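You operate a simulated robot arm through the tools that you are given. There is no shell and no other tool. Be economical: measure what you need, move in short steps, check, and stop when the job is done.

The job below is to be done with a simulated two-armed robot. You get a single attempt, and the scene is never put back.

TASK
Hold the round tub on the top of the tile bench steady with one hand and put the sanding block with the smallest size on its label from the top of the ware table in it with the other.

It is judged by the outcome, as a careful person would: the job done as asked, and still so three seconds after it is handed in. It fails if anything else is knocked over, pushed out of place, dropped, spilled or broken.

THE ROBOT
Two 7-joint arms with two-finger parallel grippers on one trunk, on a base that drives. Base frame: it is fixed to the floor where the robot stands at the start and does not move with it; the origin is under the middle of the robot, x ahead of it, y to its left, z up; the surface under the hand at the start is at about z = 660. Lengths are in mm, angles in rad, forces in N, time in s.
The left shoulder is at the start at [70, 163, 1070], the right one opposite. With the tool pointing down near the work surface each hand reaches from about 360 to 880 mm from the robot's upright axis, wherever it stands, measured 20 degrees to its own side. Places, roughly: round tub [-2250, 2000, 750]. Payload 3.43 kg a hand.
Tool frame (each hand has its own): the origin (TCP) lies between the finger pads and is the grasp point; the fingertips stand 34 mm ahead of it; z points along the fingers, y is the line along which they close. Largest opening 128 mm; finger width 24, thickness 12; the body of the gripper, 48 by 130 mm, starts 96 mm behind the TCP.
Orientation is told as [roll, pitch, yaw] about the base's x, y, z axes, in that order, counted from this pose: with the fingers straight down and closing along the base's y, the tool's x points along the base's -x, its y along +y and its z along -z.

THE INTERFACE
- The arms move only by the tool step_arm. It takes "left_targets", "right_targets" or both (then of equal length, played together; a hand with none holds still); each is a list of rows, each a list of 7 numbers: the shift along the base's x, y, z in units of 300 mm (1.0 is 300 mm), then the turn, a rotation vector about the base's x, y, z in units of 45 degrees (1.0 is 45 degrees), then the gripper command, from -1 (shut) to 1 (fully open), values between in proportion. In form: [[tx, ty, tz, rx, ry, rz, grip], ...]. A call has 1 to 20 rows; each row is the pose to reach, as a shift and turn from the pose commanded when the call began. A call with a number of a shift or a turn outside -1 to 1 is refused whole. Each row takes 0.2 s and may step no farther than 50 mm and 0.15 rad from the row before; otherwise, or with a gripper value out of range, the whole call is refused. A pose out of reach is approached as far as the arm can. The call stops where the force on the tool passes 40 N (or 10 N more than at its start, if that is more) or the arm is blocked; 0.2 s more then pass. The fingers move at their own pace (about 153 mm/s each) and stop on an object; they squeeze with about 37 N. The grip force told is the motor's: it shows also when the fingers shut on nothing. Time passes only in rows, and 0.2 s behind the last, so rows that repeat a pose let the fingers close. It gives the time, the measured TCP pose, the force on the tool (base axes), the opening and the grip force at its end, in the units of the frame above (readings bear some noise), with the torque about the TCP (base axes, N m) and any sound that the robot's microphone picked up.
- Cameras (640 x 400 px; columns grow to the right, rows downward): "scene" is now at [136.3, -18.7, 1305.1]; the picture's right is [-0.31, -0.95, 0.00], its down [-0.59, 0.19, -0.78] and it looks along [0.74, -0.24, -0.62] (base axes); focal length 265 px, centre (320, 200). "left" rides on the left gripper at [76, 11, -160] in its tool frame; the picture's right is [-0.15, 0.99, 0.00], its down [-0.88, -0.13, -0.46] and it looks along [-0.45, -0.07, 0.89] (tool axes); focal length 234 px, centre (320, 200). "right" rides on the right gripper at [76, -11, -160] in its tool frame; the picture's right is [0.15, 0.99, 0.00], its down [-0.88, 0.13, -0.46] and it looks along [-0.45, 0.07, 0.89] (tool axes); focal length 234 px, centre (320, 200). There is no depth. A picture from a camera that has moved, and an enlarged one, comes with that camera's place and axes in the base frame and with its lens. The place of the scene camera against the robot may be out by one fixed shift of up to 18 mm in any direction.
- snapshot(camera): a new picture of that camera. It takes no simulated time.
- move_column(by): slides the trunk up (or, below 0, down) by that many mm; the arms and the scene camera ride with it, the base frame stays. It gives what a move gives, with no picture.
- roll_base(legs): drives the robot by 1 to 6 legs, each [ahead, left, turn to the left] in mm, mm and rad, along the robot's own axes; the way and the turn of a leg run together, so that a leg with both is an arc; at most 1500 mm and 3.142 rad a leg. The arms and the cameras ride along, it lands a little off, and it stops where it bumps. It gives what a move gives.
- aim_head(pan, tilt): turns the head with the scene camera to pan (to the left, within 1.501 rad either way) and tilt (down, from -0.506 to 1.204), counted from straight ahead of the robot. It gives what a move gives.
- close_up(camera, box): a new picture of the part [left, top, right, bottom] of that camera's present view, enlarged. It takes no simulated time.
- hand_in(): hands the job in; it is judged then, once.

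Go step by step. Nothing tells you exact positions but the pictures and the camera data: compare them with the known pose of the tool, close in by small moves and look again before you grip or let go. The budget is 120 turns and 92 pictures, counting those below and the enlarged ones. Unless the task says otherwise, let go and move clear before handing in.

The tools are called after "Request:" as a command line: name --argument value ..., lists and objects as JSON in quotes. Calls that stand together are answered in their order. step_arm: Moves the arms, as the interface text tells. Its arguments: {"type":"object","properties":{"left_targets":{"type":"array"},"right_targets":{"type":"array"}},"required":[]} The other tools are called the same way: move_column (by) slides the trunk up or down; roll_base (legs) drives the base; aim_head (pan, tilt) turns the head that bears the scene camera; snapshot (camera) takes a picture; close_up (camera, box) takes an enlarged picture of a part of a camera's view; hand_in () hands the job in.

At the start:

```text
clock: 0.0
left_ee_pos: [711.8, 114.4, 961.4]
left_orientation: [0.001, 0.0, 0.002]
left_contact_force: [0.6, 0.2, 0.0]
left_torque: [-0.02, 0.02, 0.02]
left_grip_width: 127.8
left_gripper_force: 0.0
right_ee_pos: [484.3, -359.1, 986.0]
right_orientation: [0.0, 0.001, 0.001]
right_contact_force: [0.7, -0.1, 0.2]
right_torque: [-0.02, 0.05, 0.02]
right_grip_width: 128.0
right_gripper_force: 0.0
trunk travel left (down, up): [-550.0, 390.0]
robot x, y, heading: [-1.0, -4.0, 0.004]
head pan, tilt: [-0.312, 0.674]
```

scene: 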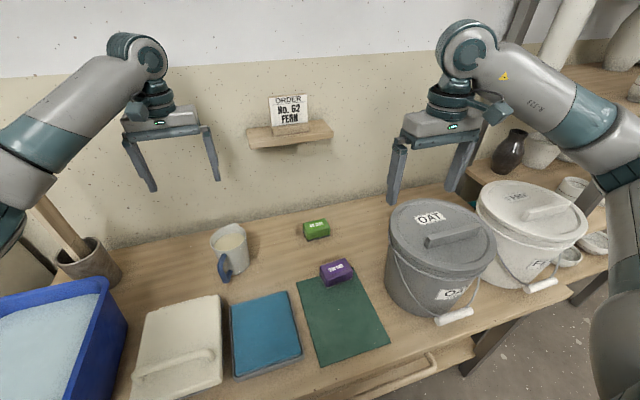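
right: 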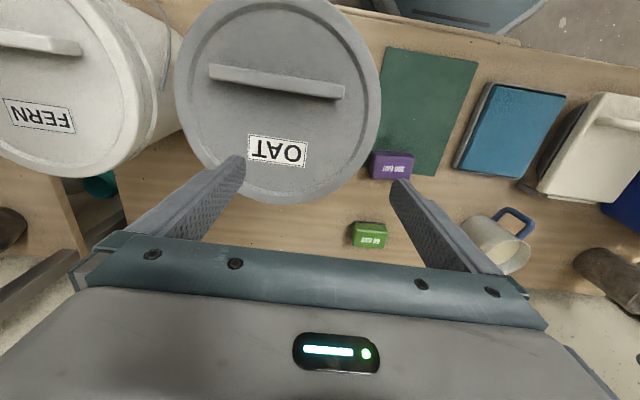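
left: 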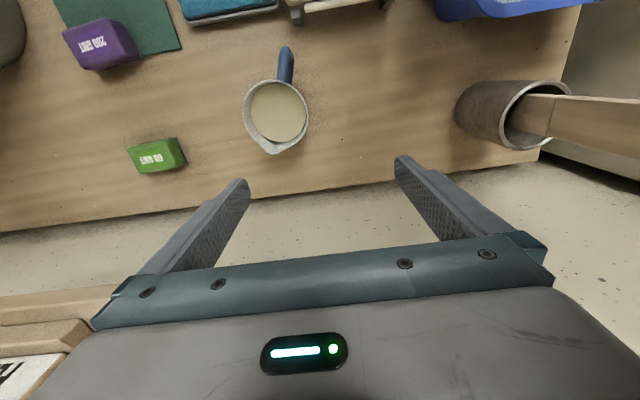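

I see a table ahead with a green and a purple small block, both labelled. I'll read the labels up close and look around for other blocks.

Request:
close_up --camera "left" --box '[50, 0, 210, 200]'

Request:
close_up --camera "scene" --box '[280, 200, 380, 300]'

Request:
aim_head --pan 0.5 --tilt 0.6

```text
2.00 times, centred on (130, 100) of left
camera zoom: at [637.8, 125.3, 1122.3], right [0.15, 0.99, 0.0], down [0.88, -0.13, 0.46], along [0.45, -0.07, -0.89], focal length 468 px, centre (700, 400)
```

zoom: 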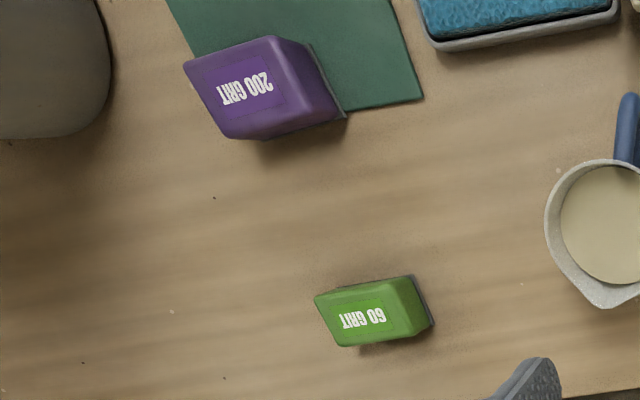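

```text
4.00 times, centred on (330, 250) of scene
camera zoom: at [136.3, -18.7, 1305.1], right [-0.31, -0.95, 0.0], down [-0.59, 0.19, -0.78], along [0.74, -0.24, -0.62], focal length 1062 px, centre (280, 0)
```

zoom: 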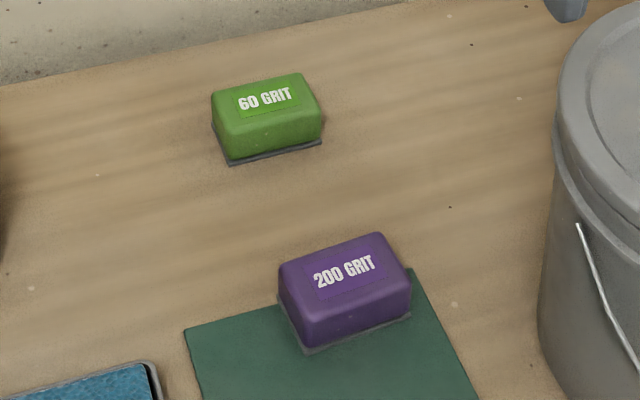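

```text
clock: 1.1
left_ee_pos: [713.1, 114.6, 962.1]
left_orientation: [0.0, 0.001, 0.002]
left_contact_force: [0.7, -0.9, 0.3]
left_torque: [0.01, 0.04, 0.03]
left_grip_width: 128.0
left_gripper_force: 0.1
right_ee_pos: [483.1, -359.0, 986.8]
right_orientation: [0.0, 0.002, 0.001]
right_contact_force: [0.6, 0.3, 1.0]
right_torque: [0.02, 0.02, 0.01]
right_grip_width: 128.2
right_gripper_force: 0.0
trunk travel left (down, up): [-550.0, 390.0]
robot x, y, heading: [-3.4, -4.0, 0.001]
head pan, tilt: [0.499, 0.6]
```

The green one reads 60 GRIT and the purple one 200 GRIT. Now I'll check which table this is and whether other blocks are about.

Request:
snapshot --camera "scene"

Request:
aim_head --pan -1.3 --tilt 0.5

Request:
snapshot --camera "scene"

Request:
aim_head --pan 1.5 --tilt 0.35

Request:
snapshot --camera "scene"

```text
86 pictures are left
camera scene: at [132.2, 49.9, 1311.5], right [0.48, -0.88, 0.0], down [-0.5, -0.27, -0.82], along [0.72, 0.39, -0.57], focal length 265 px, centre (320, 200)
```

scene: 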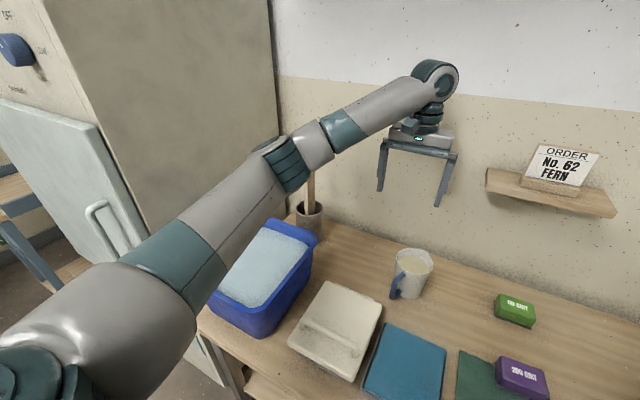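

```text
clock: 2.9
left_ee_pos: [711.7, 114.4, 961.9]
left_orientation: [-0.001, 0.0, 0.001]
left_contact_force: [-1.1, -0.5, -0.2]
left_torque: [0.02, 0.02, 0.01]
left_grip_width: 127.9
left_gripper_force: 0.0
right_ee_pos: [483.1, -359.1, 986.1]
right_orientation: [0.001, -0.002, 0.001]
right_contact_force: [0.1, 1.0, -0.4]
right_torque: [0.03, 0.0, 0.01]
right_grip_width: 127.9
right_gripper_force: 0.2
trunk travel left (down, up): [-550.0, 390.0]
robot x, y, heading: [-0.2, 0.9, -0.006]
head pan, tilt: [-1.3, 0.499]
```

```text
85 pictures are left
camera scene: at [78.9, -80.0, 1320.6], right [-0.96, -0.27, 0.0], down [-0.13, 0.46, -0.88], along [0.23, -0.85, -0.48], focal length 265 px, centre (320, 200)
```

scene: 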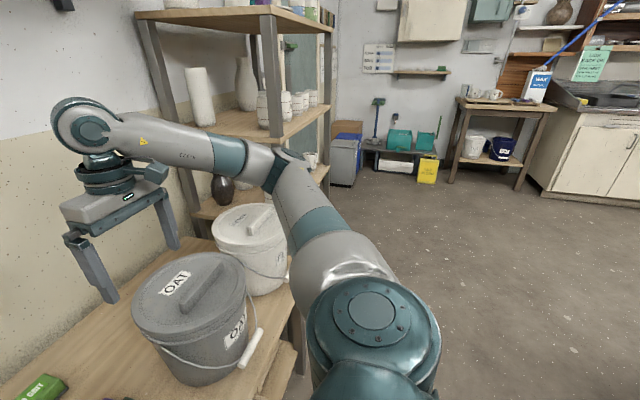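

```text
clock: 5.4
left_ee_pos: [712.4, 115.2, 962.0]
left_orientation: [-0.001, -0.001, 0.001]
left_contact_force: [-0.1, 0.2, -0.4]
left_torque: [-0.01, -0.02, 0.0]
left_grip_width: 128.1
left_gripper_force: 0.1
right_ee_pos: [483.0, -359.1, 985.1]
right_orientation: [0.001, 0.0, 0.0]
right_contact_force: [0.0, 0.5, 1.0]
right_torque: [0.03, -0.04, -0.03]
right_grip_width: 128.0
right_gripper_force: 0.0
trunk travel left (down, up): [-550.0, 390.0]
robot x, y, heading: [-2.1, -2.9, -0.001]
head pan, tilt: [1.499, 0.351]
```

```text
84 pictures are left
camera scene: at [61.3, 100.6, 1334.3], right [1.0, -0.07, 0.0], down [-0.03, -0.34, -0.94], along [0.07, 0.94, -0.34], focal length 265 px, centre (320, 200)
```

scene: 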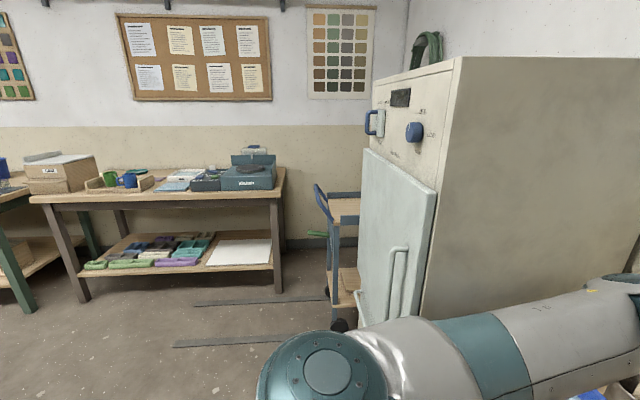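

The task's table could be this one; the tub lies far back and to the left. I'll back away from the table and look around to identify the benches.

Request:
roll_base --legs '[[-500, 0, 0]]'

Request:
aim_head --pan 0 --tilt 0.45

Request:
snapshot --camera "scene"

Request:
aim_head --pan 1.5 --tilt 0.4

Request:
snapshot --camera "scene"

```text
clock: 8.3
left_ee_pos: [213.9, 118.0, 962.4]
left_orientation: [0.0, 0.001, 0.008]
left_contact_force: [0.1, 0.6, 0.4]
left_torque: [-0.02, -0.01, 0.0]
left_grip_width: 127.9
left_gripper_force: 0.1
right_ee_pos: [-12.3, -357.3, 986.2]
right_orientation: [-0.002, 0.001, 0.005]
right_contact_force: [-0.3, -0.4, 0.6]
right_torque: [0.0, 0.04, 0.01]
right_grip_width: 127.8
right_gripper_force: 0.0
trunk travel left (down, up): [-550.0, 390.0]
robot x, y, heading: [-496.0, -2.8, 0.009]
head pan, tilt: [1.499, 0.351]
```

```text
clock: 9.9
left_ee_pos: [214.6, 118.6, 962.0]
left_orientation: [-0.001, 0.001, 0.008]
left_contact_force: [0.0, -0.2, -0.3]
left_torque: [-0.02, -0.02, -0.04]
left_grip_width: 128.2
left_gripper_force: 0.1
right_ee_pos: [-13.1, -356.1, 985.7]
right_orientation: [-0.001, -0.001, 0.008]
right_contact_force: [-0.1, -0.3, 0.1]
right_torque: [0.01, 0.01, 0.01]
right_grip_width: 128.2
right_gripper_force: 0.1
trunk travel left (down, up): [-550.0, 390.0]
robot x, y, heading: [-499.7, -2.8, 0.007]
head pan, tilt: [0.0, 0.45]
```

```text
83 pictures are left
camera scene: at [-350.9, 7.1, 1325.1], right [0.01, -1.0, 0.0], down [-0.44, 0.0, -0.9], along [0.9, 0.01, -0.44], focal length 265 px, centre (320, 200)
```

scene: 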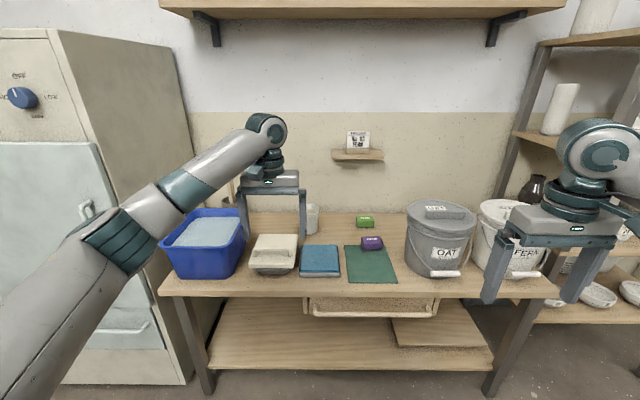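

```text
clock: 11.5
left_ee_pos: [214.0, 118.1, 962.0]
left_orientation: [0.0, 0.001, 0.008]
left_contact_force: [0.3, 0.2, -0.8]
left_torque: [-0.04, -0.01, -0.03]
left_grip_width: 128.1
left_gripper_force: 0.2
right_ee_pos: [-12.9, -357.1, 986.0]
right_orientation: [0.0, 0.0, 0.007]
right_contact_force: [-0.9, 0.1, -0.5]
right_torque: [0.0, -0.01, -0.01]
right_grip_width: 128.0
right_gripper_force: 0.0
trunk travel left (down, up): [-550.0, 390.0]
robot x, y, heading: [-494.4, 0.8, 0.007]
head pan, tilt: [1.499, 0.4]
```

```text
82 pictures are left
camera scene: at [-436.7, 98.9, 1329.8], right [1.0, -0.07, 0.0], down [-0.03, -0.39, -0.92], along [0.06, 0.92, -0.39], focal length 265 px, centre (320, 200)
```

scene: 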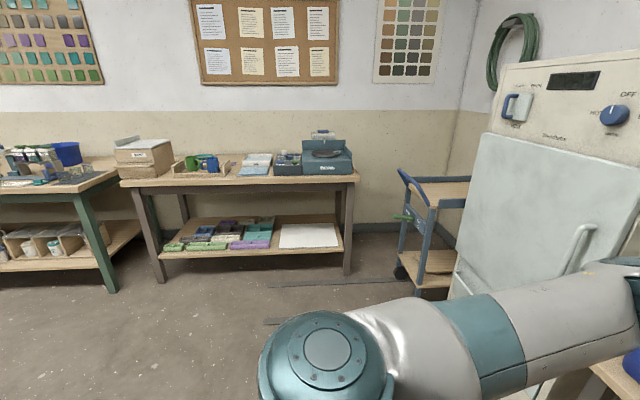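

The tub is probably the blue one on the green-legged bench to the left. I'll zoom in there, on the middle table, and on the far table.

Request:
close_up --camera "scene" --box '[110, 120, 370, 280]'

Request:
close_up --camera "scene" --box '[0, 120, 160, 280]'

Request:
aim_head --pan -1.5 --tilt 0.4

Request:
snapshot --camera "scene"

```text
2.46 times, centred on (240, 200) of scene
camera zoom: at [-436.7, 98.9, 1329.8], right [1.0, -0.07, 0.0], down [-0.03, -0.39, -0.92], along [0.06, 0.92, -0.39], focal length 653 px, centre (517, 200)
```

zoom: 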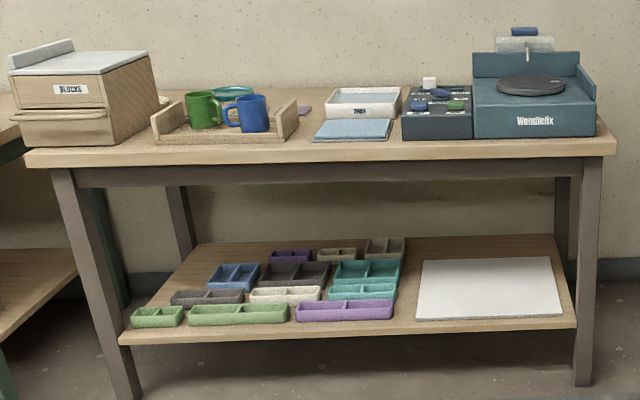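

```text
2.50 times, centred on (80, 200) of scene
camera zoom: at [-436.7, 98.9, 1329.8], right [1.0, -0.07, 0.0], down [-0.03, -0.39, -0.92], along [0.06, 0.92, -0.39], focal length 664 px, centre (920, 200)
```

zoom: 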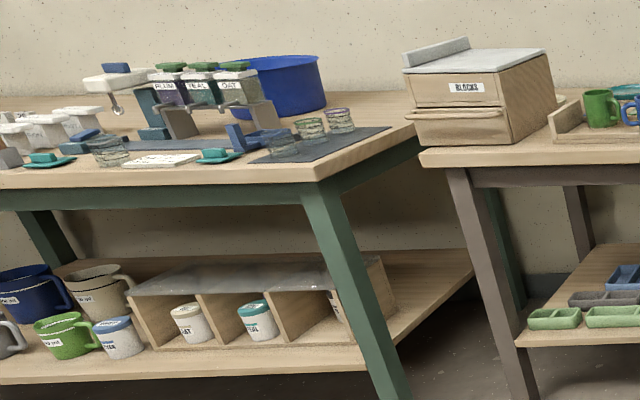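

```text
clock: 14.1
left_ee_pos: [214.2, 117.7, 963.2]
left_orientation: [0.0, -0.002, 0.008]
left_contact_force: [0.5, 0.1, 0.1]
left_torque: [-0.01, -0.01, 0.02]
left_grip_width: 127.9
left_gripper_force: 0.1
right_ee_pos: [-12.9, -356.4, 984.3]
right_orientation: [0.0, 0.0, 0.006]
right_contact_force: [0.8, 0.2, -1.1]
right_torque: [-0.01, 0.0, 0.01]
right_grip_width: 127.9
right_gripper_force: 0.1
trunk travel left (down, up): [-550.0, 390.0]
robot x, y, heading: [-502.9, -3.7, 0.011]
head pan, tilt: [-1.499, 0.4]
```

```text
79 pictures are left
camera scene: at [-435.5, -85.9, 1329.7], right [-1.0, -0.08, 0.0], down [-0.03, 0.39, -0.92], along [0.07, -0.92, -0.39], focal length 265 px, centre (320, 200)
```

scene: 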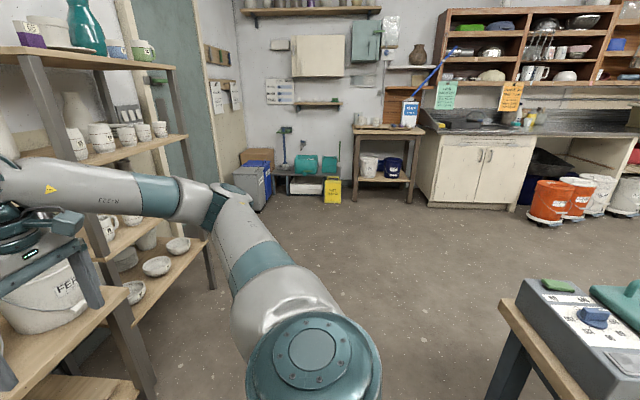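

The blocks lie on the start table (I take it to be the ware table); 60 GRIT is the smaller one. I'll look once more at the rest behind me on the way, but now drive back up and study the little wall shelf above the block.

Request:
roll_base --legs '[[500, 0, 0]]'

Request:
aim_head --pan -0.25 --tilt 0.6

Request:
close_up --camera "scene" --box '[220, 80, 420, 320]'

```text
clock: 17.1
left_ee_pos: [718.0, 126.3, 962.4]
left_orientation: [-0.002, 0.001, 0.012]
left_contact_force: [-0.4, 0.7, -0.3]
left_torque: [0.03, -0.01, 0.01]
left_grip_width: 128.1
left_gripper_force: 0.1
right_ee_pos: [494.5, -349.3, 984.6]
right_orientation: [0.0, 0.0, 0.013]
right_contact_force: [1.3, -0.4, -0.2]
right_torque: [0.01, 0.03, 0.01]
right_grip_width: 128.2
right_gripper_force: 0.0
trunk travel left (down, up): [-550.0, 390.0]
robot x, y, heading: [7.0, 4.8, 0.013]
head pan, tilt: [-1.499, 0.4]
```

```text
clock: 18.5
left_ee_pos: [717.9, 125.4, 961.3]
left_orientation: [0.0, 0.0, 0.011]
left_contact_force: [-0.3, 0.6, -0.1]
left_torque: [0.01, 0.0, 0.0]
left_grip_width: 128.0
left_gripper_force: 0.0
right_ee_pos: [493.2, -349.5, 986.7]
right_orientation: [-0.002, 0.0, 0.012]
right_contact_force: [1.1, -0.4, 0.7]
right_torque: [0.0, 0.0, 0.03]
right_grip_width: 128.1
right_gripper_force: 0.1
trunk travel left (down, up): [-550.0, 390.0]
robot x, y, heading: [6.2, 4.8, 0.014]
head pan, tilt: [-0.25, 0.6]
```

```text
1.67 times, centred on (320, 200) of scene
camera zoom: at [146.8, -9.5, 1311.5], right [-0.24, -0.97, 0.0], down [-0.55, 0.13, -0.82], along [0.8, -0.19, -0.57], focal length 442 px, centre (320, 200)
```

zoom: 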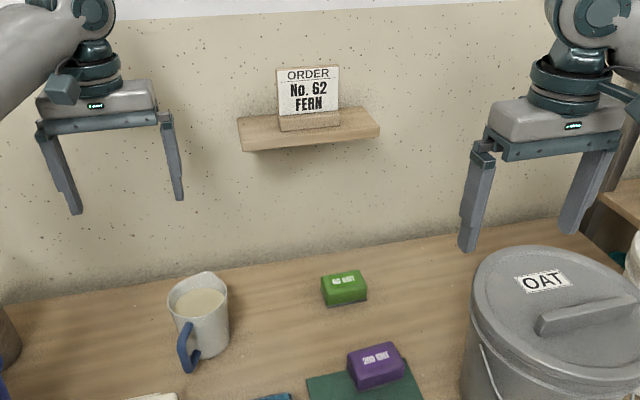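

The wall shelf reaches out to x≈788 at z≈970, and the block is near (722, -197), so I'll tilt the right hand 30° so its body stays clear of the shelf. First to a pregrasp.

Request:
step_arm --right_targets '[[0, 0.13, 0, 0, 0, 0, 1], [0, 0.26, 0, 0, 0, 0, 1], [0, 0.39, 0, 0, 0, 0, 1], [0, 0.507, 0, 0, -0.1, 0, 1], [0.1, 0.507, -0.08, 0, -0.25, 0, 1], [0.2, 0.507, -0.16, 0, -0.4, 0, 1], [0.3, 0.507, -0.25, 0, -0.55, 0, 1], [0.38, 0.507, -0.35, 0, -0.667, 0, 1], [0.45, 0.507, -0.45, 0, -0.667, 0, 1], [0.513, 0.507, -0.553, 0, -0.667, 0, 1]]'

Request:
snapshot --camera "right"

Request:
snapshot --camera "scene"

```text
clock: 20.7
left_ee_pos: [718.4, 125.3, 962.4]
left_orientation: [0.0, 0.001, 0.013]
left_contact_force: [0.4, 0.2, -0.3]
left_torque: [0.02, -0.01, 0.01]
left_grip_width: 128.1
left_gripper_force: 0.0
right_ee_pos: [647.4, -199.2, 819.3]
right_orientation: [-0.006, -0.525, 0.013]
right_contact_force: [-0.2, -0.7, -0.2]
right_torque: [-0.02, 0.02, -0.01]
right_grip_width: 127.8
right_gripper_force: 0.0
trunk travel left (down, up): [-550.0, 390.0]
robot x, y, heading: [6.5, -0.1, 0.011]
head pan, tilt: [-0.25, 0.6]
```

```text
77 pictures are left
camera right: at [502.3, -212.3, 919.8], right [-0.14, 0.99, -0.08], down [0.53, 0.14, 0.83], along [0.84, 0.07, -0.55], focal length 234 px, centre (320, 200)
```

right: 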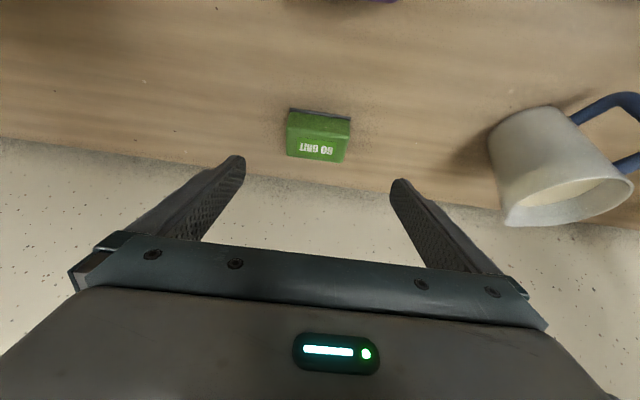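

```text
76 pictures are left
camera scene: at [147.5, -9.6, 1311.5], right [-0.24, -0.97, 0.0], down [-0.55, 0.13, -0.82], along [0.8, -0.19, -0.57], focal length 265 px, centre (320, 200)
```

scene: 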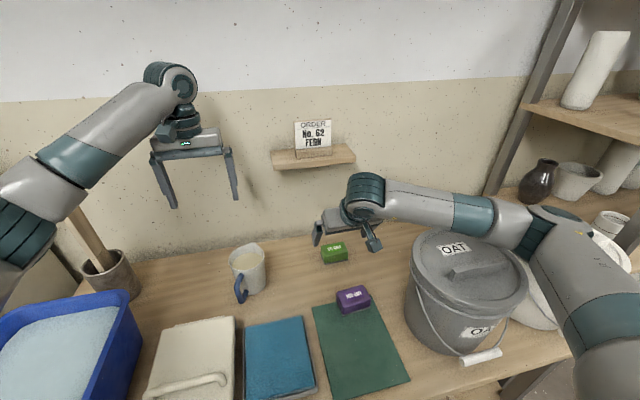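

The block is straight ahead of the right hand, but lowering it would bring my elbow near the OAT bucket. I'll retract the left hand from the wall, then raise the trunk so the right arm comes from above.

Request:
step_arm --left_targets '[[-0.14, 0, 0, 0, 0, 0, 1], [-0.28, 0, 0, 0, 0, 0, 1], [-0.42, 0, 0, 0, 0, 0, 1], [-0.56, 0, 0, 0, 0, 0, 1], [-0.7, 0, 0, 0, 0, 0, 1]]'

Request:
move_column --by 290

Request:
snapshot --camera "scene"

```text
clock: 21.9
left_ee_pos: [507.1, 126.1, 963.5]
left_orientation: [0.0, 0.001, 0.014]
left_contact_force: [-1.1, 0.7, -1.3]
left_torque: [0.01, 0.0, -0.03]
left_grip_width: 127.9
left_gripper_force: 0.1
right_ee_pos: [647.2, -198.5, 821.1]
right_orientation: [-0.007, -0.526, 0.014]
right_contact_force: [0.7, -0.1, 0.8]
right_torque: [0.01, -0.03, 0.01]
right_grip_width: 128.1
right_gripper_force: 0.1
trunk travel left (down, up): [-550.0, 390.0]
robot x, y, heading: [6.4, 7.1, 0.013]
head pan, tilt: [-0.25, 0.6]
```

```text
clock: 24.9
left_ee_pos: [507.6, 125.6, 1252.3]
left_orientation: [-0.001, 0.0, 0.012]
left_contact_force: [0.3, 0.7, 0.2]
left_torque: [-0.03, 0.0, -0.01]
left_grip_width: 127.7
left_gripper_force: 0.1
right_ee_pos: [646.9, -199.8, 1110.2]
right_orientation: [-0.007, -0.523, 0.014]
right_contact_force: [-0.2, 0.1, 0.3]
right_torque: [-0.01, 0.02, 0.0]
right_grip_width: 127.9
right_gripper_force: 0.0
trunk travel left (down, up): [-840.0, 100.0]
robot x, y, heading: [7.5, 2.6, 0.014]
head pan, tilt: [-0.25, 0.6]
```

```text
75 pictures are left
camera scene: at [147.0, -9.4, 1601.4], right [-0.24, -0.97, 0.0], down [-0.55, 0.13, -0.82], along [0.8, -0.19, -0.57], focal length 265 px, centre (320, 200)
```

scene: 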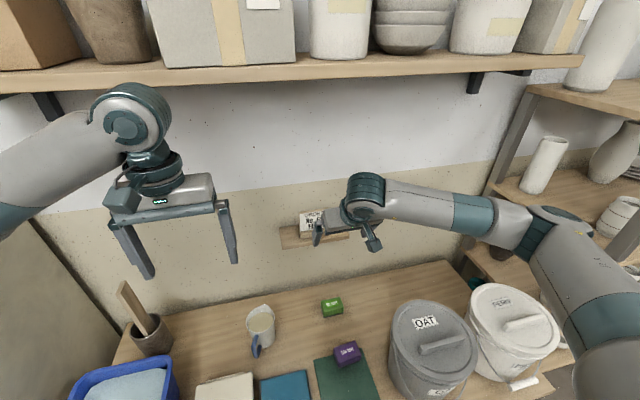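

The trunk is up and clear. Now I lower the right hand straight back to the pregrasp height and look at the elbow.

Request:
step_arm --right_targets '[[0, 0, -0.16, 0, 0, 0, 1], [0, 0, -0.32, 0, 0, 0, 1], [0, 0, -0.48, 0, 0, 0, 1], [0, 0, -0.64, 0, 0, 0, 1], [0, 0, -0.8, 0, 0, 0, 1], [0, 0, -0.96, 0, 0, 0, 1]]'

Request:
snapshot --camera "scene"

Request:
snapshot --camera "right"

```text
clock: 26.2
left_ee_pos: [507.6, 126.0, 1252.2]
left_orientation: [-0.001, 0.002, 0.012]
left_contact_force: [0.1, 0.4, 0.8]
left_torque: [-0.05, 0.03, -0.02]
left_grip_width: 128.3
left_gripper_force: 0.2
right_ee_pos: [647.4, -199.1, 821.2]
right_orientation: [-0.006, -0.522, 0.012]
right_contact_force: [0.1, 0.1, 0.4]
right_torque: [0.02, -0.01, 0.0]
right_grip_width: 127.9
right_gripper_force: 0.1
trunk travel left (down, up): [-840.0, 100.0]
robot x, y, heading: [8.0, 3.0, 0.016]
head pan, tilt: [-0.25, 0.6]
```

```text
74 pictures are left
camera scene: at [147.5, -9.4, 1601.5], right [-0.24, -0.97, 0.0], down [-0.55, 0.13, -0.82], along [0.8, -0.19, -0.57], focal length 265 px, centre (320, 200)
```

scene: 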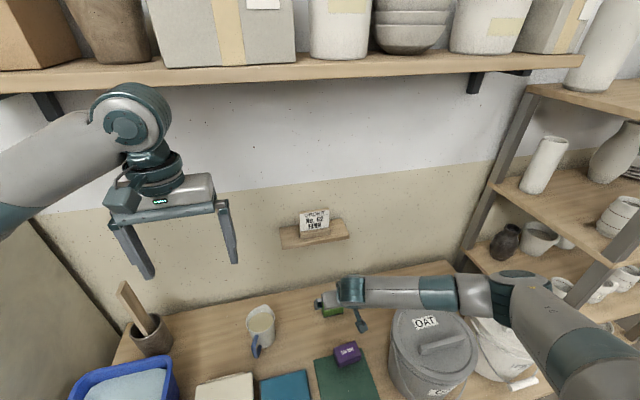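

```text
73 pictures are left
camera right: at [501.3, -212.8, 921.5], right [-0.14, 0.99, -0.08], down [0.53, 0.14, 0.83], along [0.83, 0.07, -0.55], focal length 234 px, centre (320, 200)
```

right: 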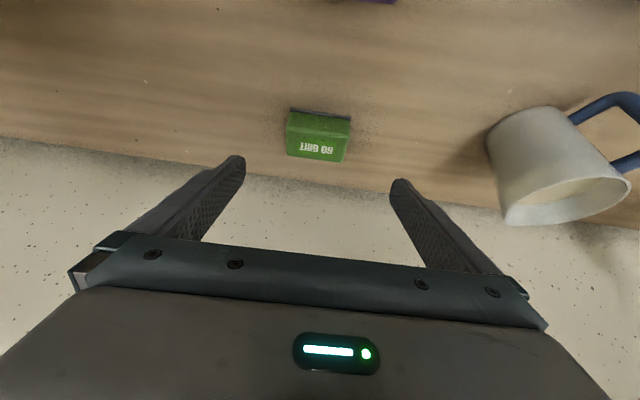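

The forearm slopes down from a high elbow, bucket lid near z≈900. I'll go halfway in along the tool axis and check.

Request:
step_arm --right_targets '[[0.055, 0.005, -0.1, 0, 0, 0, 1], [0.11, 0.005, -0.2, 0, 0, 0, 1]]'

Request:
snapshot --camera "scene"

Request:
snapshot --camera "right"

```text
clock: 26.9
left_ee_pos: [508.6, 126.0, 1252.7]
left_orientation: [0.0, 0.001, 0.011]
left_contact_force: [-0.4, 0.5, -0.3]
left_torque: [0.01, 0.02, 0.0]
left_grip_width: 127.9
left_gripper_force: 0.1
right_ee_pos: [681.3, -197.1, 758.6]
right_orientation: [-0.01, -0.523, 0.013]
right_contact_force: [0.2, -0.6, 0.2]
right_torque: [0.03, 0.0, -0.02]
right_grip_width: 128.1
right_gripper_force: 0.1
trunk travel left (down, up): [-840.0, 100.0]
robot x, y, heading: [6.3, 3.9, 0.005]
head pan, tilt: [-0.25, 0.6]
```

```text
72 pictures are left
camera scene: at [148.1, -8.9, 1601.4], right [-0.24, -0.97, 0.0], down [-0.55, 0.13, -0.82], along [0.8, -0.19, -0.57], focal length 265 px, centre (320, 200)
```

scene: 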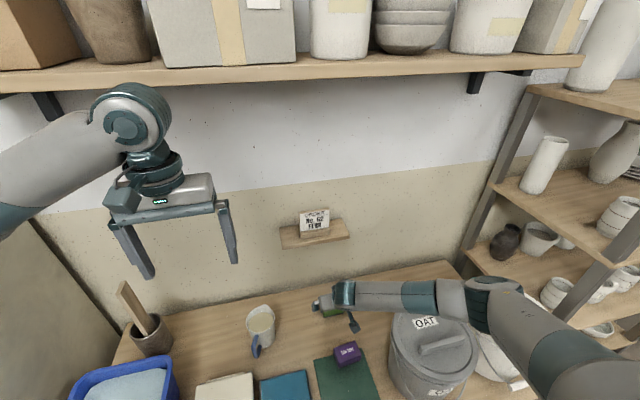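

```text
71 pictures are left
camera right: at [535.2, -210.5, 861.2], right [-0.14, 0.99, -0.08], down [0.53, 0.14, 0.83], along [0.83, 0.07, -0.55], focal length 234 px, centre (320, 200)
```

right: 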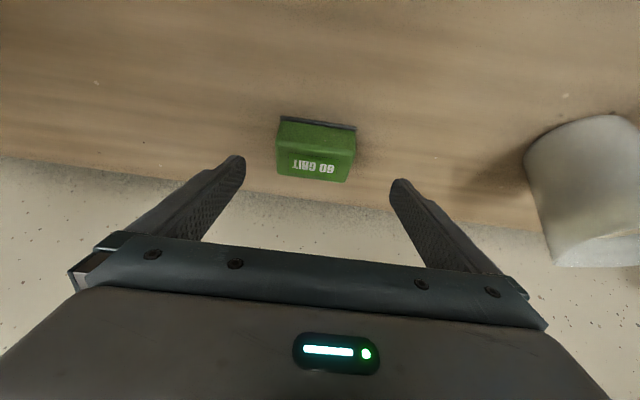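

The block is centred between the fingers and the forearm is still above the bucket. I go the rest of the way and close.

Request:
step_arm --right_targets '[[0.07, 0, -0.1, 0, 0, 0, 1], [0.125, 0, -0.188, 0, 0, 0, 1], [0.125, 0, -0.188, 0, 0, 0, 1]]'

Request:
snapshot --camera "right"

Request:
snapshot --camera "scene"

```text
clock: 27.6
left_ee_pos: [507.5, 125.0, 1253.6]
left_orientation: [-0.001, 0.0, 0.013]
left_contact_force: [0.5, 0.2, 0.0]
left_torque: [0.01, 0.02, 0.0]
left_grip_width: 128.1
left_gripper_force: 0.1
right_ee_pos: [716.5, -197.2, 704.4]
right_orientation: [-0.007, -0.524, 0.014]
right_contact_force: [0.6, -0.1, 0.4]
right_torque: [-0.03, 0.01, 0.0]
right_grip_width: 128.2
right_gripper_force: 0.0
trunk travel left (down, up): [-840.0, 100.0]
robot x, y, heading: [3.2, 1.4, 0.014]
head pan, tilt: [-0.25, 0.6]
```

```text
70 pictures are left
camera right: at [570.8, -211.2, 806.0], right [-0.14, 0.99, -0.08], down [0.53, 0.14, 0.83], along [0.84, 0.07, -0.55], focal length 234 px, centre (320, 200)
```

right: 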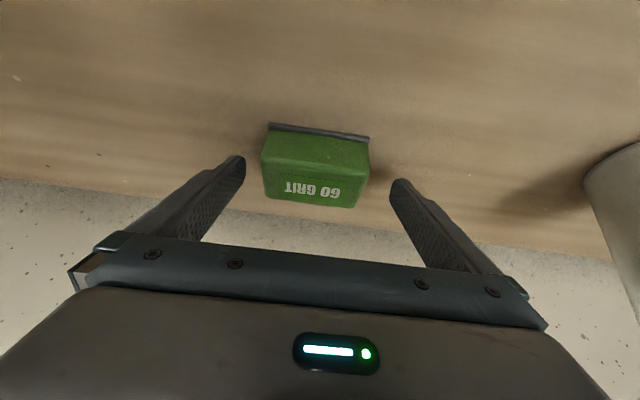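

```text
69 pictures are left
camera scene: at [145.6, -10.1, 1601.6], right [-0.24, -0.97, 0.0], down [-0.55, 0.13, -0.83], along [0.8, -0.19, -0.56], focal length 265 px, centre (320, 200)
```

scene: 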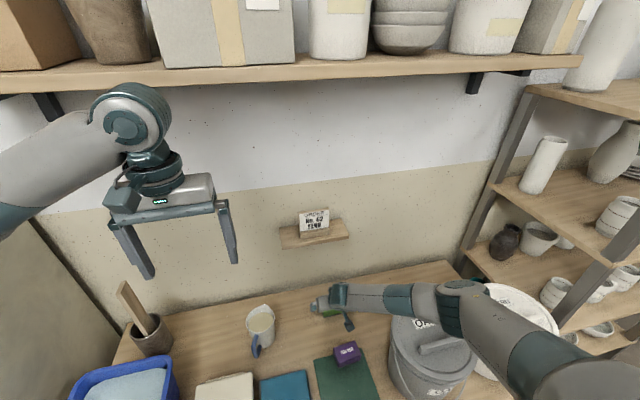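

The fingers straddle the block well (block x≈696–753, height ~34). Closing.

Request:
step_arm --right_targets '[[0, 0, 0, 0, 0, 0, 0], [0, 0, 0, 0, 0, 0, -1], [0, 0, 0, 0, 0, 0, -1], [0, 0, 0, 0, 0, 0, -1]]'

Request:
step_arm --right_targets '[[-0.02, 0, 0.08, 0, 0, 0, -1], [-0.04, 0, 0.16, 0, 0, 0, -1]]'

Request:
snapshot --camera "right"

```text
clock: 28.6
left_ee_pos: [507.7, 125.1, 1252.9]
left_orientation: [0.0, 0.0, 0.012]
left_contact_force: [0.2, 0.7, 0.8]
left_torque: [0.03, -0.03, -0.01]
left_grip_width: 127.9
left_gripper_force: 0.0
right_ee_pos: [716.6, -197.5, 705.0]
right_orientation: [-0.006, -0.524, 0.014]
right_contact_force: [-0.2, -0.4, -0.2]
right_torque: [0.0, -0.01, -0.02]
right_grip_width: 78.9
right_gripper_force: 37.2
trunk travel left (down, up): [-840.0, 100.0]
robot x, y, heading: [6.5, 2.3, 0.015]
head pan, tilt: [-0.25, 0.6]
```

```text
clock: 29.2
left_ee_pos: [507.3, 123.9, 1253.4]
left_orientation: [0.001, 0.002, 0.012]
left_contact_force: [0.2, -0.9, 0.3]
left_torque: [0.02, -0.05, 0.01]
left_grip_width: 128.0
left_gripper_force: 0.0
right_ee_pos: [706.9, -197.8, 753.7]
right_orientation: [-0.008, -0.524, 0.014]
right_contact_force: [-0.5, -0.6, -0.6]
right_torque: [-0.04, 0.01, -0.02]
right_grip_width: 78.9
right_gripper_force: 36.7
trunk travel left (down, up): [-840.0, 100.0]
robot x, y, heading: [4.2, 4.6, 0.014]
head pan, tilt: [-0.25, 0.6]
```

```text
68 pictures are left
camera right: at [559.6, -210.8, 854.7], right [-0.14, 0.99, -0.08], down [0.53, 0.14, 0.83], along [0.83, 0.07, -0.55], focal length 234 px, centre (320, 200)
```

right: 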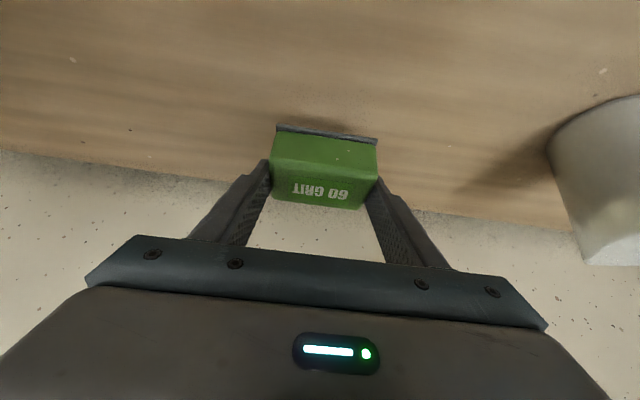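

The 60 GRIT block is held firmly at 79 mm. I lift it back and up, then back away from the table.

Request:
step_arm --right_targets '[[-0.06, 0, 0.13, 0, 0, 0, -1], [-0.12, 0, 0.26, 0, 0, 0, -1], [-0.18, 0, 0.39, 0, 0, 0, -1], [-0.24, 0, 0.52, 0, 0, 0, -1], [-0.3, 0, 0.65, 0, 0, 0, -1], [-0.36, 0, 0.78, 0, 0, 0, -1], [-0.42, 0, 0.91, 0, 0, 0, -1], [-0.5, 0, 1.0, 0, 0, 0, -1]]'

Request:
step_arm --right_targets '[[0, 0, 0.05, 0, 0.15, 0, -1], [0, 0, 0.1, 0, 0.3, 0, -1], [0, 0, 0.15, 0, 0.45, 0, -1], [0, 0, 0.2, 0, 0.6, 0, -1], [0, 0, 0.2, 0, 0.667, 0, -1]]'

Request:
roll_base --legs '[[-600, 0, 0]]'

Request:
aim_head --pan 0.9 --tilt 0.6

Request:
snapshot --camera "scene"

Request:
aim_head --pan 1.5 --tilt 0.7

Request:
snapshot --camera "scene"

```text
clock: 31.1
left_ee_pos: [507.7, 126.1, 1252.3]
left_orientation: [-0.001, 0.0, 0.011]
left_contact_force: [-0.2, -0.4, -0.1]
left_torque: [0.02, 0.02, 0.01]
left_grip_width: 127.7
left_gripper_force: 0.2
right_ee_pos: [554.5, -198.2, 1053.6]
right_orientation: [-0.009, -0.526, 0.015]
right_contact_force: [0.2, 0.0, -0.2]
right_torque: [0.03, -0.03, 0.01]
right_grip_width: 79.1
right_gripper_force: 36.7
trunk travel left (down, up): [-840.0, 100.0]
robot x, y, heading: [7.2, 4.2, 0.01]
head pan, tilt: [-0.25, 0.6]
```

```text
clock: 32.2
left_ee_pos: [508.4, 125.9, 1252.8]
left_orientation: [0.001, 0.003, 0.013]
left_contact_force: [-0.4, 0.0, 0.7]
left_torque: [0.0, 0.0, 0.04]
left_grip_width: 127.7
left_gripper_force: 0.0
right_ee_pos: [555.4, -197.2, 1113.5]
right_orientation: [-0.001, 0.001, 0.012]
right_contact_force: [0.4, -0.3, -1.0]
right_torque: [-0.03, -0.01, -0.01]
right_grip_width: 79.0
right_gripper_force: 37.3
trunk travel left (down, up): [-840.0, 100.0]
robot x, y, heading: [5.8, 2.3, 0.013]
head pan, tilt: [-0.25, 0.6]
```

```text
clock: 35.6
left_ee_pos: [-90.1, 118.4, 1252.6]
left_orientation: [0.0, 0.003, 0.013]
left_contact_force: [0.3, -0.9, -0.7]
left_torque: [-0.01, 0.05, -0.02]
left_grip_width: 128.0
left_gripper_force: 0.1
right_ee_pos: [-43.0, -204.8, 1113.3]
right_orientation: [-0.001, 0.0, 0.012]
right_contact_force: [-0.1, 0.6, 0.0]
right_torque: [-0.03, 0.02, 0.0]
right_grip_width: 79.2
right_gripper_force: 36.9
trunk travel left (down, up): [-840.0, 100.0]
robot x, y, heading: [-592.1, -1.7, 0.011]
head pan, tilt: [-0.25, 0.6]
```

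```text
clock: 37.0
left_ee_pos: [-91.2, 117.8, 1252.5]
left_orientation: [0.0, 0.0, 0.014]
left_contact_force: [-1.5, 1.1, -0.4]
left_torque: [0.01, -0.02, -0.02]
left_grip_width: 128.1
left_gripper_force: 0.0
right_ee_pos: [-42.6, -204.1, 1112.9]
right_orientation: [0.001, 0.001, 0.012]
right_contact_force: [0.0, -0.1, -0.8]
right_torque: [0.0, 0.0, 0.0]
right_grip_width: 78.9
right_gripper_force: 36.7
trunk travel left (down, up): [-840.0, 100.0]
robot x, y, heading: [-593.6, -4.4, 0.007]
head pan, tilt: [0.901, 0.6]
```

```text
67 pictures are left
camera scene: at [-483.9, 74.0, 1601.5], right [0.79, -0.61, 0.0], down [-0.35, -0.45, -0.83], along [0.5, 0.65, -0.56], focal length 265 px, centre (320, 200)
```

scene: 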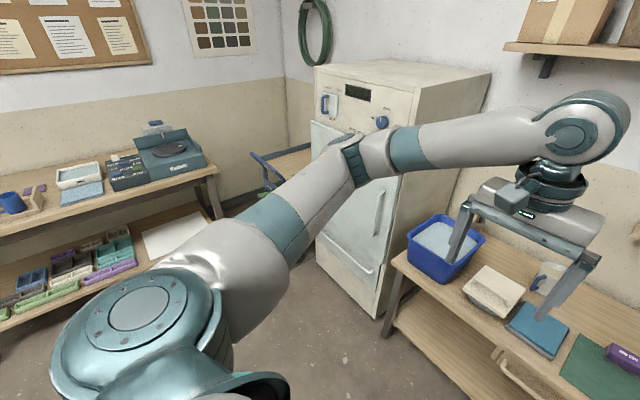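

```text
clock: 38.0
left_ee_pos: [-90.7, 117.0, 1252.0]
left_orientation: [0.0, -0.001, 0.013]
left_contact_force: [-0.6, -0.1, -0.3]
left_torque: [0.02, -0.01, 0.0]
left_grip_width: 127.7
left_gripper_force: 0.0
right_ee_pos: [-42.3, -204.5, 1112.6]
right_orientation: [-0.001, -0.001, 0.013]
right_contact_force: [-0.2, 0.3, -0.7]
right_torque: [-0.01, 0.03, 0.02]
right_grip_width: 79.1
right_gripper_force: 36.6
trunk travel left (down, up): [-840.0, 100.0]
robot x, y, heading: [-593.5, -6.9, 0.012]
head pan, tilt: [1.499, 0.7]
```

```text
66 pictures are left
camera scene: at [-532.6, 88.8, 1592.9], right [1.0, -0.06, 0.0], down [-0.04, -0.64, -0.77], along [0.05, 0.76, -0.64], focal length 265 px, centre (320, 200)
```

scene: 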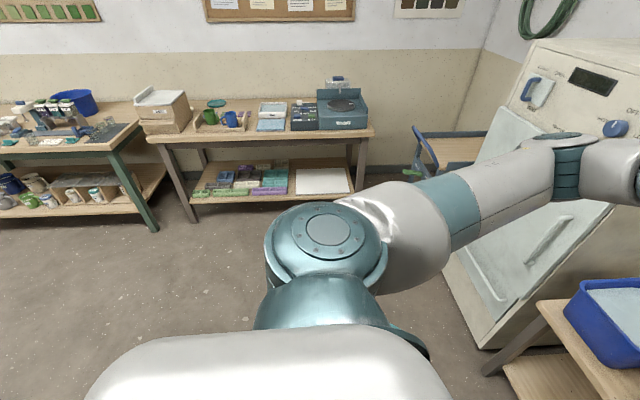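

The way to the left is open. I'll turn left in place and look at the green-legged tile bench.

Request:
roll_base --legs '[[0, 0, 1.57]]'

Request:
aim_head --pan 0.8 --tilt 0.55

Request:
snapshot --camera "scene"

Request:
aim_head --pan 1.5 --tilt 0.55

Request:
snapshot --camera "scene"

```text
clock: 42.2
left_ee_pos: [-710.5, 497.8, 1252.6]
left_orientation: [0.001, 0.002, 1.576]
left_contact_force: [0.0, -0.5, 0.4]
left_torque: [-0.03, -0.01, 0.01]
left_grip_width: 128.2
left_gripper_force: 0.0
right_ee_pos: [-386.6, 543.9, 1113.8]
right_orientation: [0.002, 0.0, 1.574]
right_contact_force: [-1.2, -0.1, -0.7]
right_torque: [0.02, -0.01, 0.03]
right_grip_width: 79.1
right_gripper_force: 37.1
trunk travel left (down, up): [-840.0, 100.0]
robot x, y, heading: [-592.1, -7.1, 1.574]
head pan, tilt: [1.499, 0.7]
```

```text
clock: 43.3
left_ee_pos: [-709.6, 499.3, 1254.1]
left_orientation: [-0.001, 0.002, 1.577]
left_contact_force: [-0.6, -0.1, 0.1]
left_torque: [-0.01, -0.04, 0.01]
left_grip_width: 128.1
left_gripper_force: 0.1
right_ee_pos: [-388.1, 542.4, 1112.8]
right_orientation: [0.0, 0.0, 1.574]
right_contact_force: [0.7, 0.3, -0.1]
right_torque: [0.01, -0.03, 0.03]
right_grip_width: 78.9
right_gripper_force: 36.8
trunk travel left (down, up): [-840.0, 100.0]
robot x, y, heading: [-593.4, -5.3, 1.578]
head pan, tilt: [0.799, 0.55]
```

```text
65 pictures are left
camera scene: at [-652.9, 116.2, 1606.0], right [0.69, 0.72, 0.0], down [0.38, -0.36, -0.85], along [-0.61, 0.59, -0.52], focal length 265 px, centre (320, 200)
```

scene: 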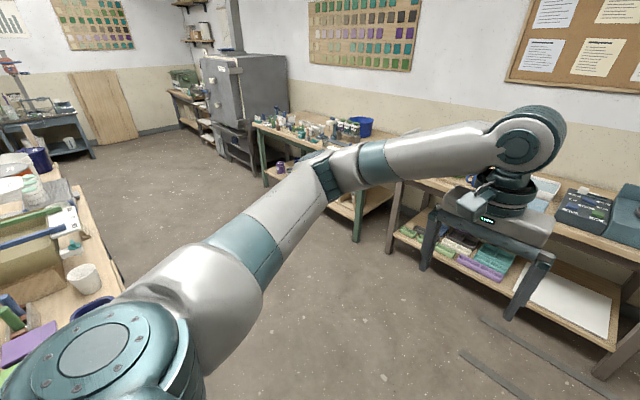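

```text
clock: 44.4
left_ee_pos: [-710.0, 498.0, 1253.7]
left_orientation: [0.001, 0.002, 1.577]
left_contact_force: [-0.8, 0.2, -0.2]
left_torque: [-0.01, 0.04, 0.0]
left_grip_width: 127.9
left_gripper_force: 0.0
right_ee_pos: [-388.2, 543.1, 1113.6]
right_orientation: [0.0, -0.001, 1.575]
right_contact_force: [-0.3, 0.1, 0.5]
right_torque: [0.0, -0.02, -0.02]
right_grip_width: 79.3
right_gripper_force: 36.9
trunk travel left (down, up): [-840.0, 100.0]
robot x, y, heading: [-592.6, -0.7, 1.579]
head pan, tilt: [1.499, 0.55]
```

```text
64 pictures are left
camera scene: at [-677.9, 60.1, 1606.0], right [0.07, 1.0, 0.0], down [0.52, -0.04, -0.85], along [-0.85, 0.06, -0.52], focal length 265 px, centre (320, 200)
```

scene: 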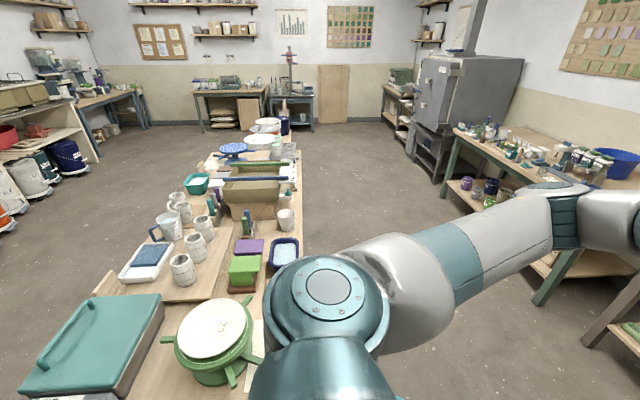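

There's a big central table with ware on it and some green and purple blocks there; I must check which table is the ware table. Zooming in.

Request:
close_up --camera "scene" --box '[180, 190, 310, 320]'

Request:
close_up --camera "scene" --box '[150, 90, 310, 220]'

Request:
close_up --camera "scene" --box '[430, 100, 640, 230]'

```text
3.08 times, centred on (245, 255) of scene
camera zoom: at [-677.9, 60.1, 1606.0], right [0.07, 1.0, 0.0], down [0.52, -0.04, -0.85], along [-0.85, 0.06, -0.52], focal length 817 px, centre (551, 31)
```

zoom: 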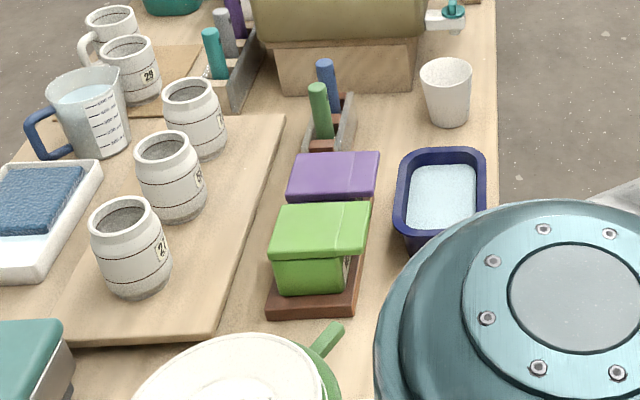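

```text
3.08 times, centred on (230, 155) of scene
camera zoom: at [-677.9, 60.1, 1606.0], right [0.07, 1.0, 0.0], down [0.52, -0.04, -0.85], along [-0.85, 0.06, -0.52], focal length 817 px, centre (597, 338)
```

zoom: 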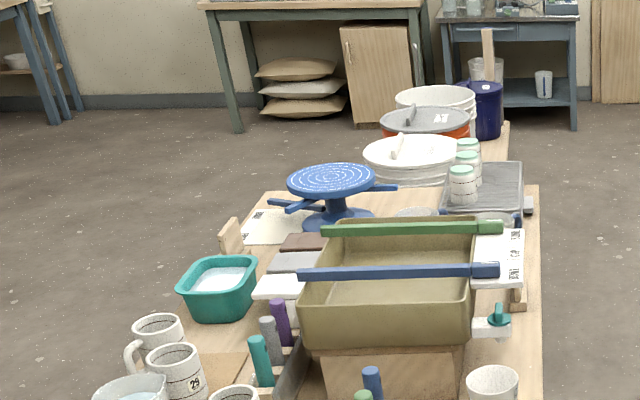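

```text
3.05 times, centred on (535, 165) of scene
camera zoom: at [-677.9, 60.1, 1606.0], right [0.07, 1.0, 0.0], down [0.52, -0.04, -0.85], along [-0.85, 0.06, -0.52], focal length 809 px, centre (-335, 307)
```

zoom: 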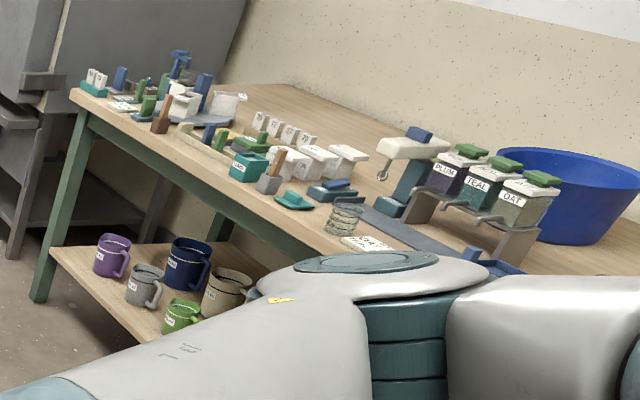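

Nothing there is a labelled grit block, so 60 GRIT stands. The tub is the round blue one at the right end of the tile bench; I'll drive over in front of it, keeping distance from the central table.

Request:
roll_base --legs '[[700, 0, 0], [0, 1000, 0], [0, 650, 0]]'

Request:
aim_head --pan 0.0 --tilt 0.6

Request:
snapshot --camera "scene"

```text
clock: 56.1
left_ee_pos: [-2336.2, 1205.8, 1253.6]
left_orientation: [-0.001, 0.001, 1.563]
left_contact_force: [0.1, -0.1, 0.0]
left_torque: [0.0, 0.0, 0.02]
left_grip_width: 127.8
left_gripper_force: 0.1
right_ee_pos: [-2011.8, 1247.5, 1113.1]
right_orientation: [0.001, 0.0, 1.562]
right_contact_force: [-0.7, -0.1, -1.4]
right_torque: [0.03, 0.03, -0.02]
right_grip_width: 79.1
right_gripper_force: 37.4
trunk travel left (down, up): [-840.0, 100.0]
robot x, y, heading: [-2224.6, 700.6, 1.564]
head pan, tilt: [1.499, 0.55]
```

```text
clock: 57.7
left_ee_pos: [-2335.5, 1206.9, 1252.9]
left_orientation: [0.0, 0.003, 1.563]
left_contact_force: [0.1, 0.0, 0.2]
left_torque: [0.02, 0.01, 0.01]
left_grip_width: 128.1
left_gripper_force: 0.0
right_ee_pos: [-2013.1, 1246.5, 1113.5]
right_orientation: [-0.001, -0.001, 1.559]
right_contact_force: [0.2, 0.0, -0.2]
right_torque: [0.01, -0.02, -0.01]
right_grip_width: 78.9
right_gripper_force: 36.8
trunk travel left (down, up): [-840.0, 100.0]
robot x, y, heading: [-2227.1, 702.8, 1.559]
head pan, tilt: [0.0, 0.6]
```

```text
60 pictures are left
camera scene: at [-2220.0, 848.5, 1601.5], right [1.0, -0.01, 0.0], down [-0.01, -0.57, -0.82], along [0.01, 0.82, -0.57], focal length 265 px, centre (320, 200)
```

scene: 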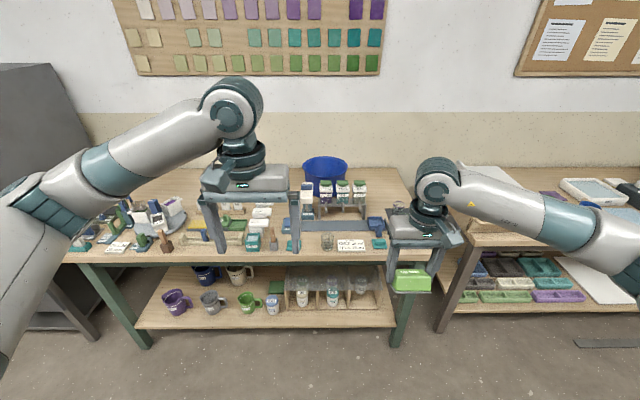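

The tub sits at the back of the bench, behind a rack of three jars. I'll zoom in and plan around the stuff in front.

Request:
close_up --camera "scene" --box '[280, 140, 440, 260]'

Request:
roll_base --legs '[[350, 0, 0]]'

Request:
close_up --camera "scene" --box '[220, 150, 460, 330]'

```text
3.33 times, centred on (360, 200) of scene
camera zoom: at [-2220.0, 848.5, 1601.5], right [1.0, -0.01, 0.0], down [-0.01, -0.57, -0.82], along [0.01, 0.82, -0.57], focal length 885 px, centre (187, 200)
```

zoom: 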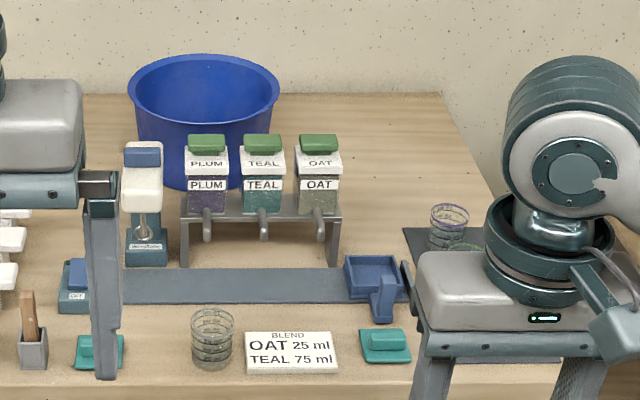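

```text
clock: 60.0
left_ee_pos: [-2332.1, 1556.7, 1253.5]
left_orientation: [0.0, 0.001, 1.561]
left_contact_force: [0.0, -0.5, 0.0]
left_torque: [-0.01, 0.01, 0.0]
left_grip_width: 128.0
left_gripper_force: 0.0
right_ee_pos: [-2009.7, 1596.1, 1113.7]
right_orientation: [0.001, 0.0, 1.56]
right_contact_force: [-0.1, 0.2, -1.2]
right_torque: [-0.03, -0.04, -0.01]
right_grip_width: 79.2
right_gripper_force: 37.1
trunk travel left (down, up): [-840.0, 100.0]
robot x, y, heading: [-2218.1, 1050.0, 1.558]
head pan, tilt: [0.0, 0.6]
```

```text
2.22 times, centred on (340, 240) of scene
camera zoom: at [-2216.3, 1198.7, 1601.7], right [1.0, -0.01, 0.0], down [-0.01, -0.56, -0.83], along [0.01, 0.83, -0.56], focal length 590 px, centre (276, 111)
```

zoom: 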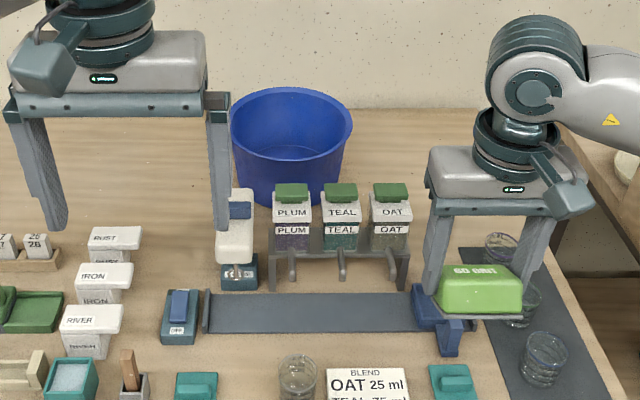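

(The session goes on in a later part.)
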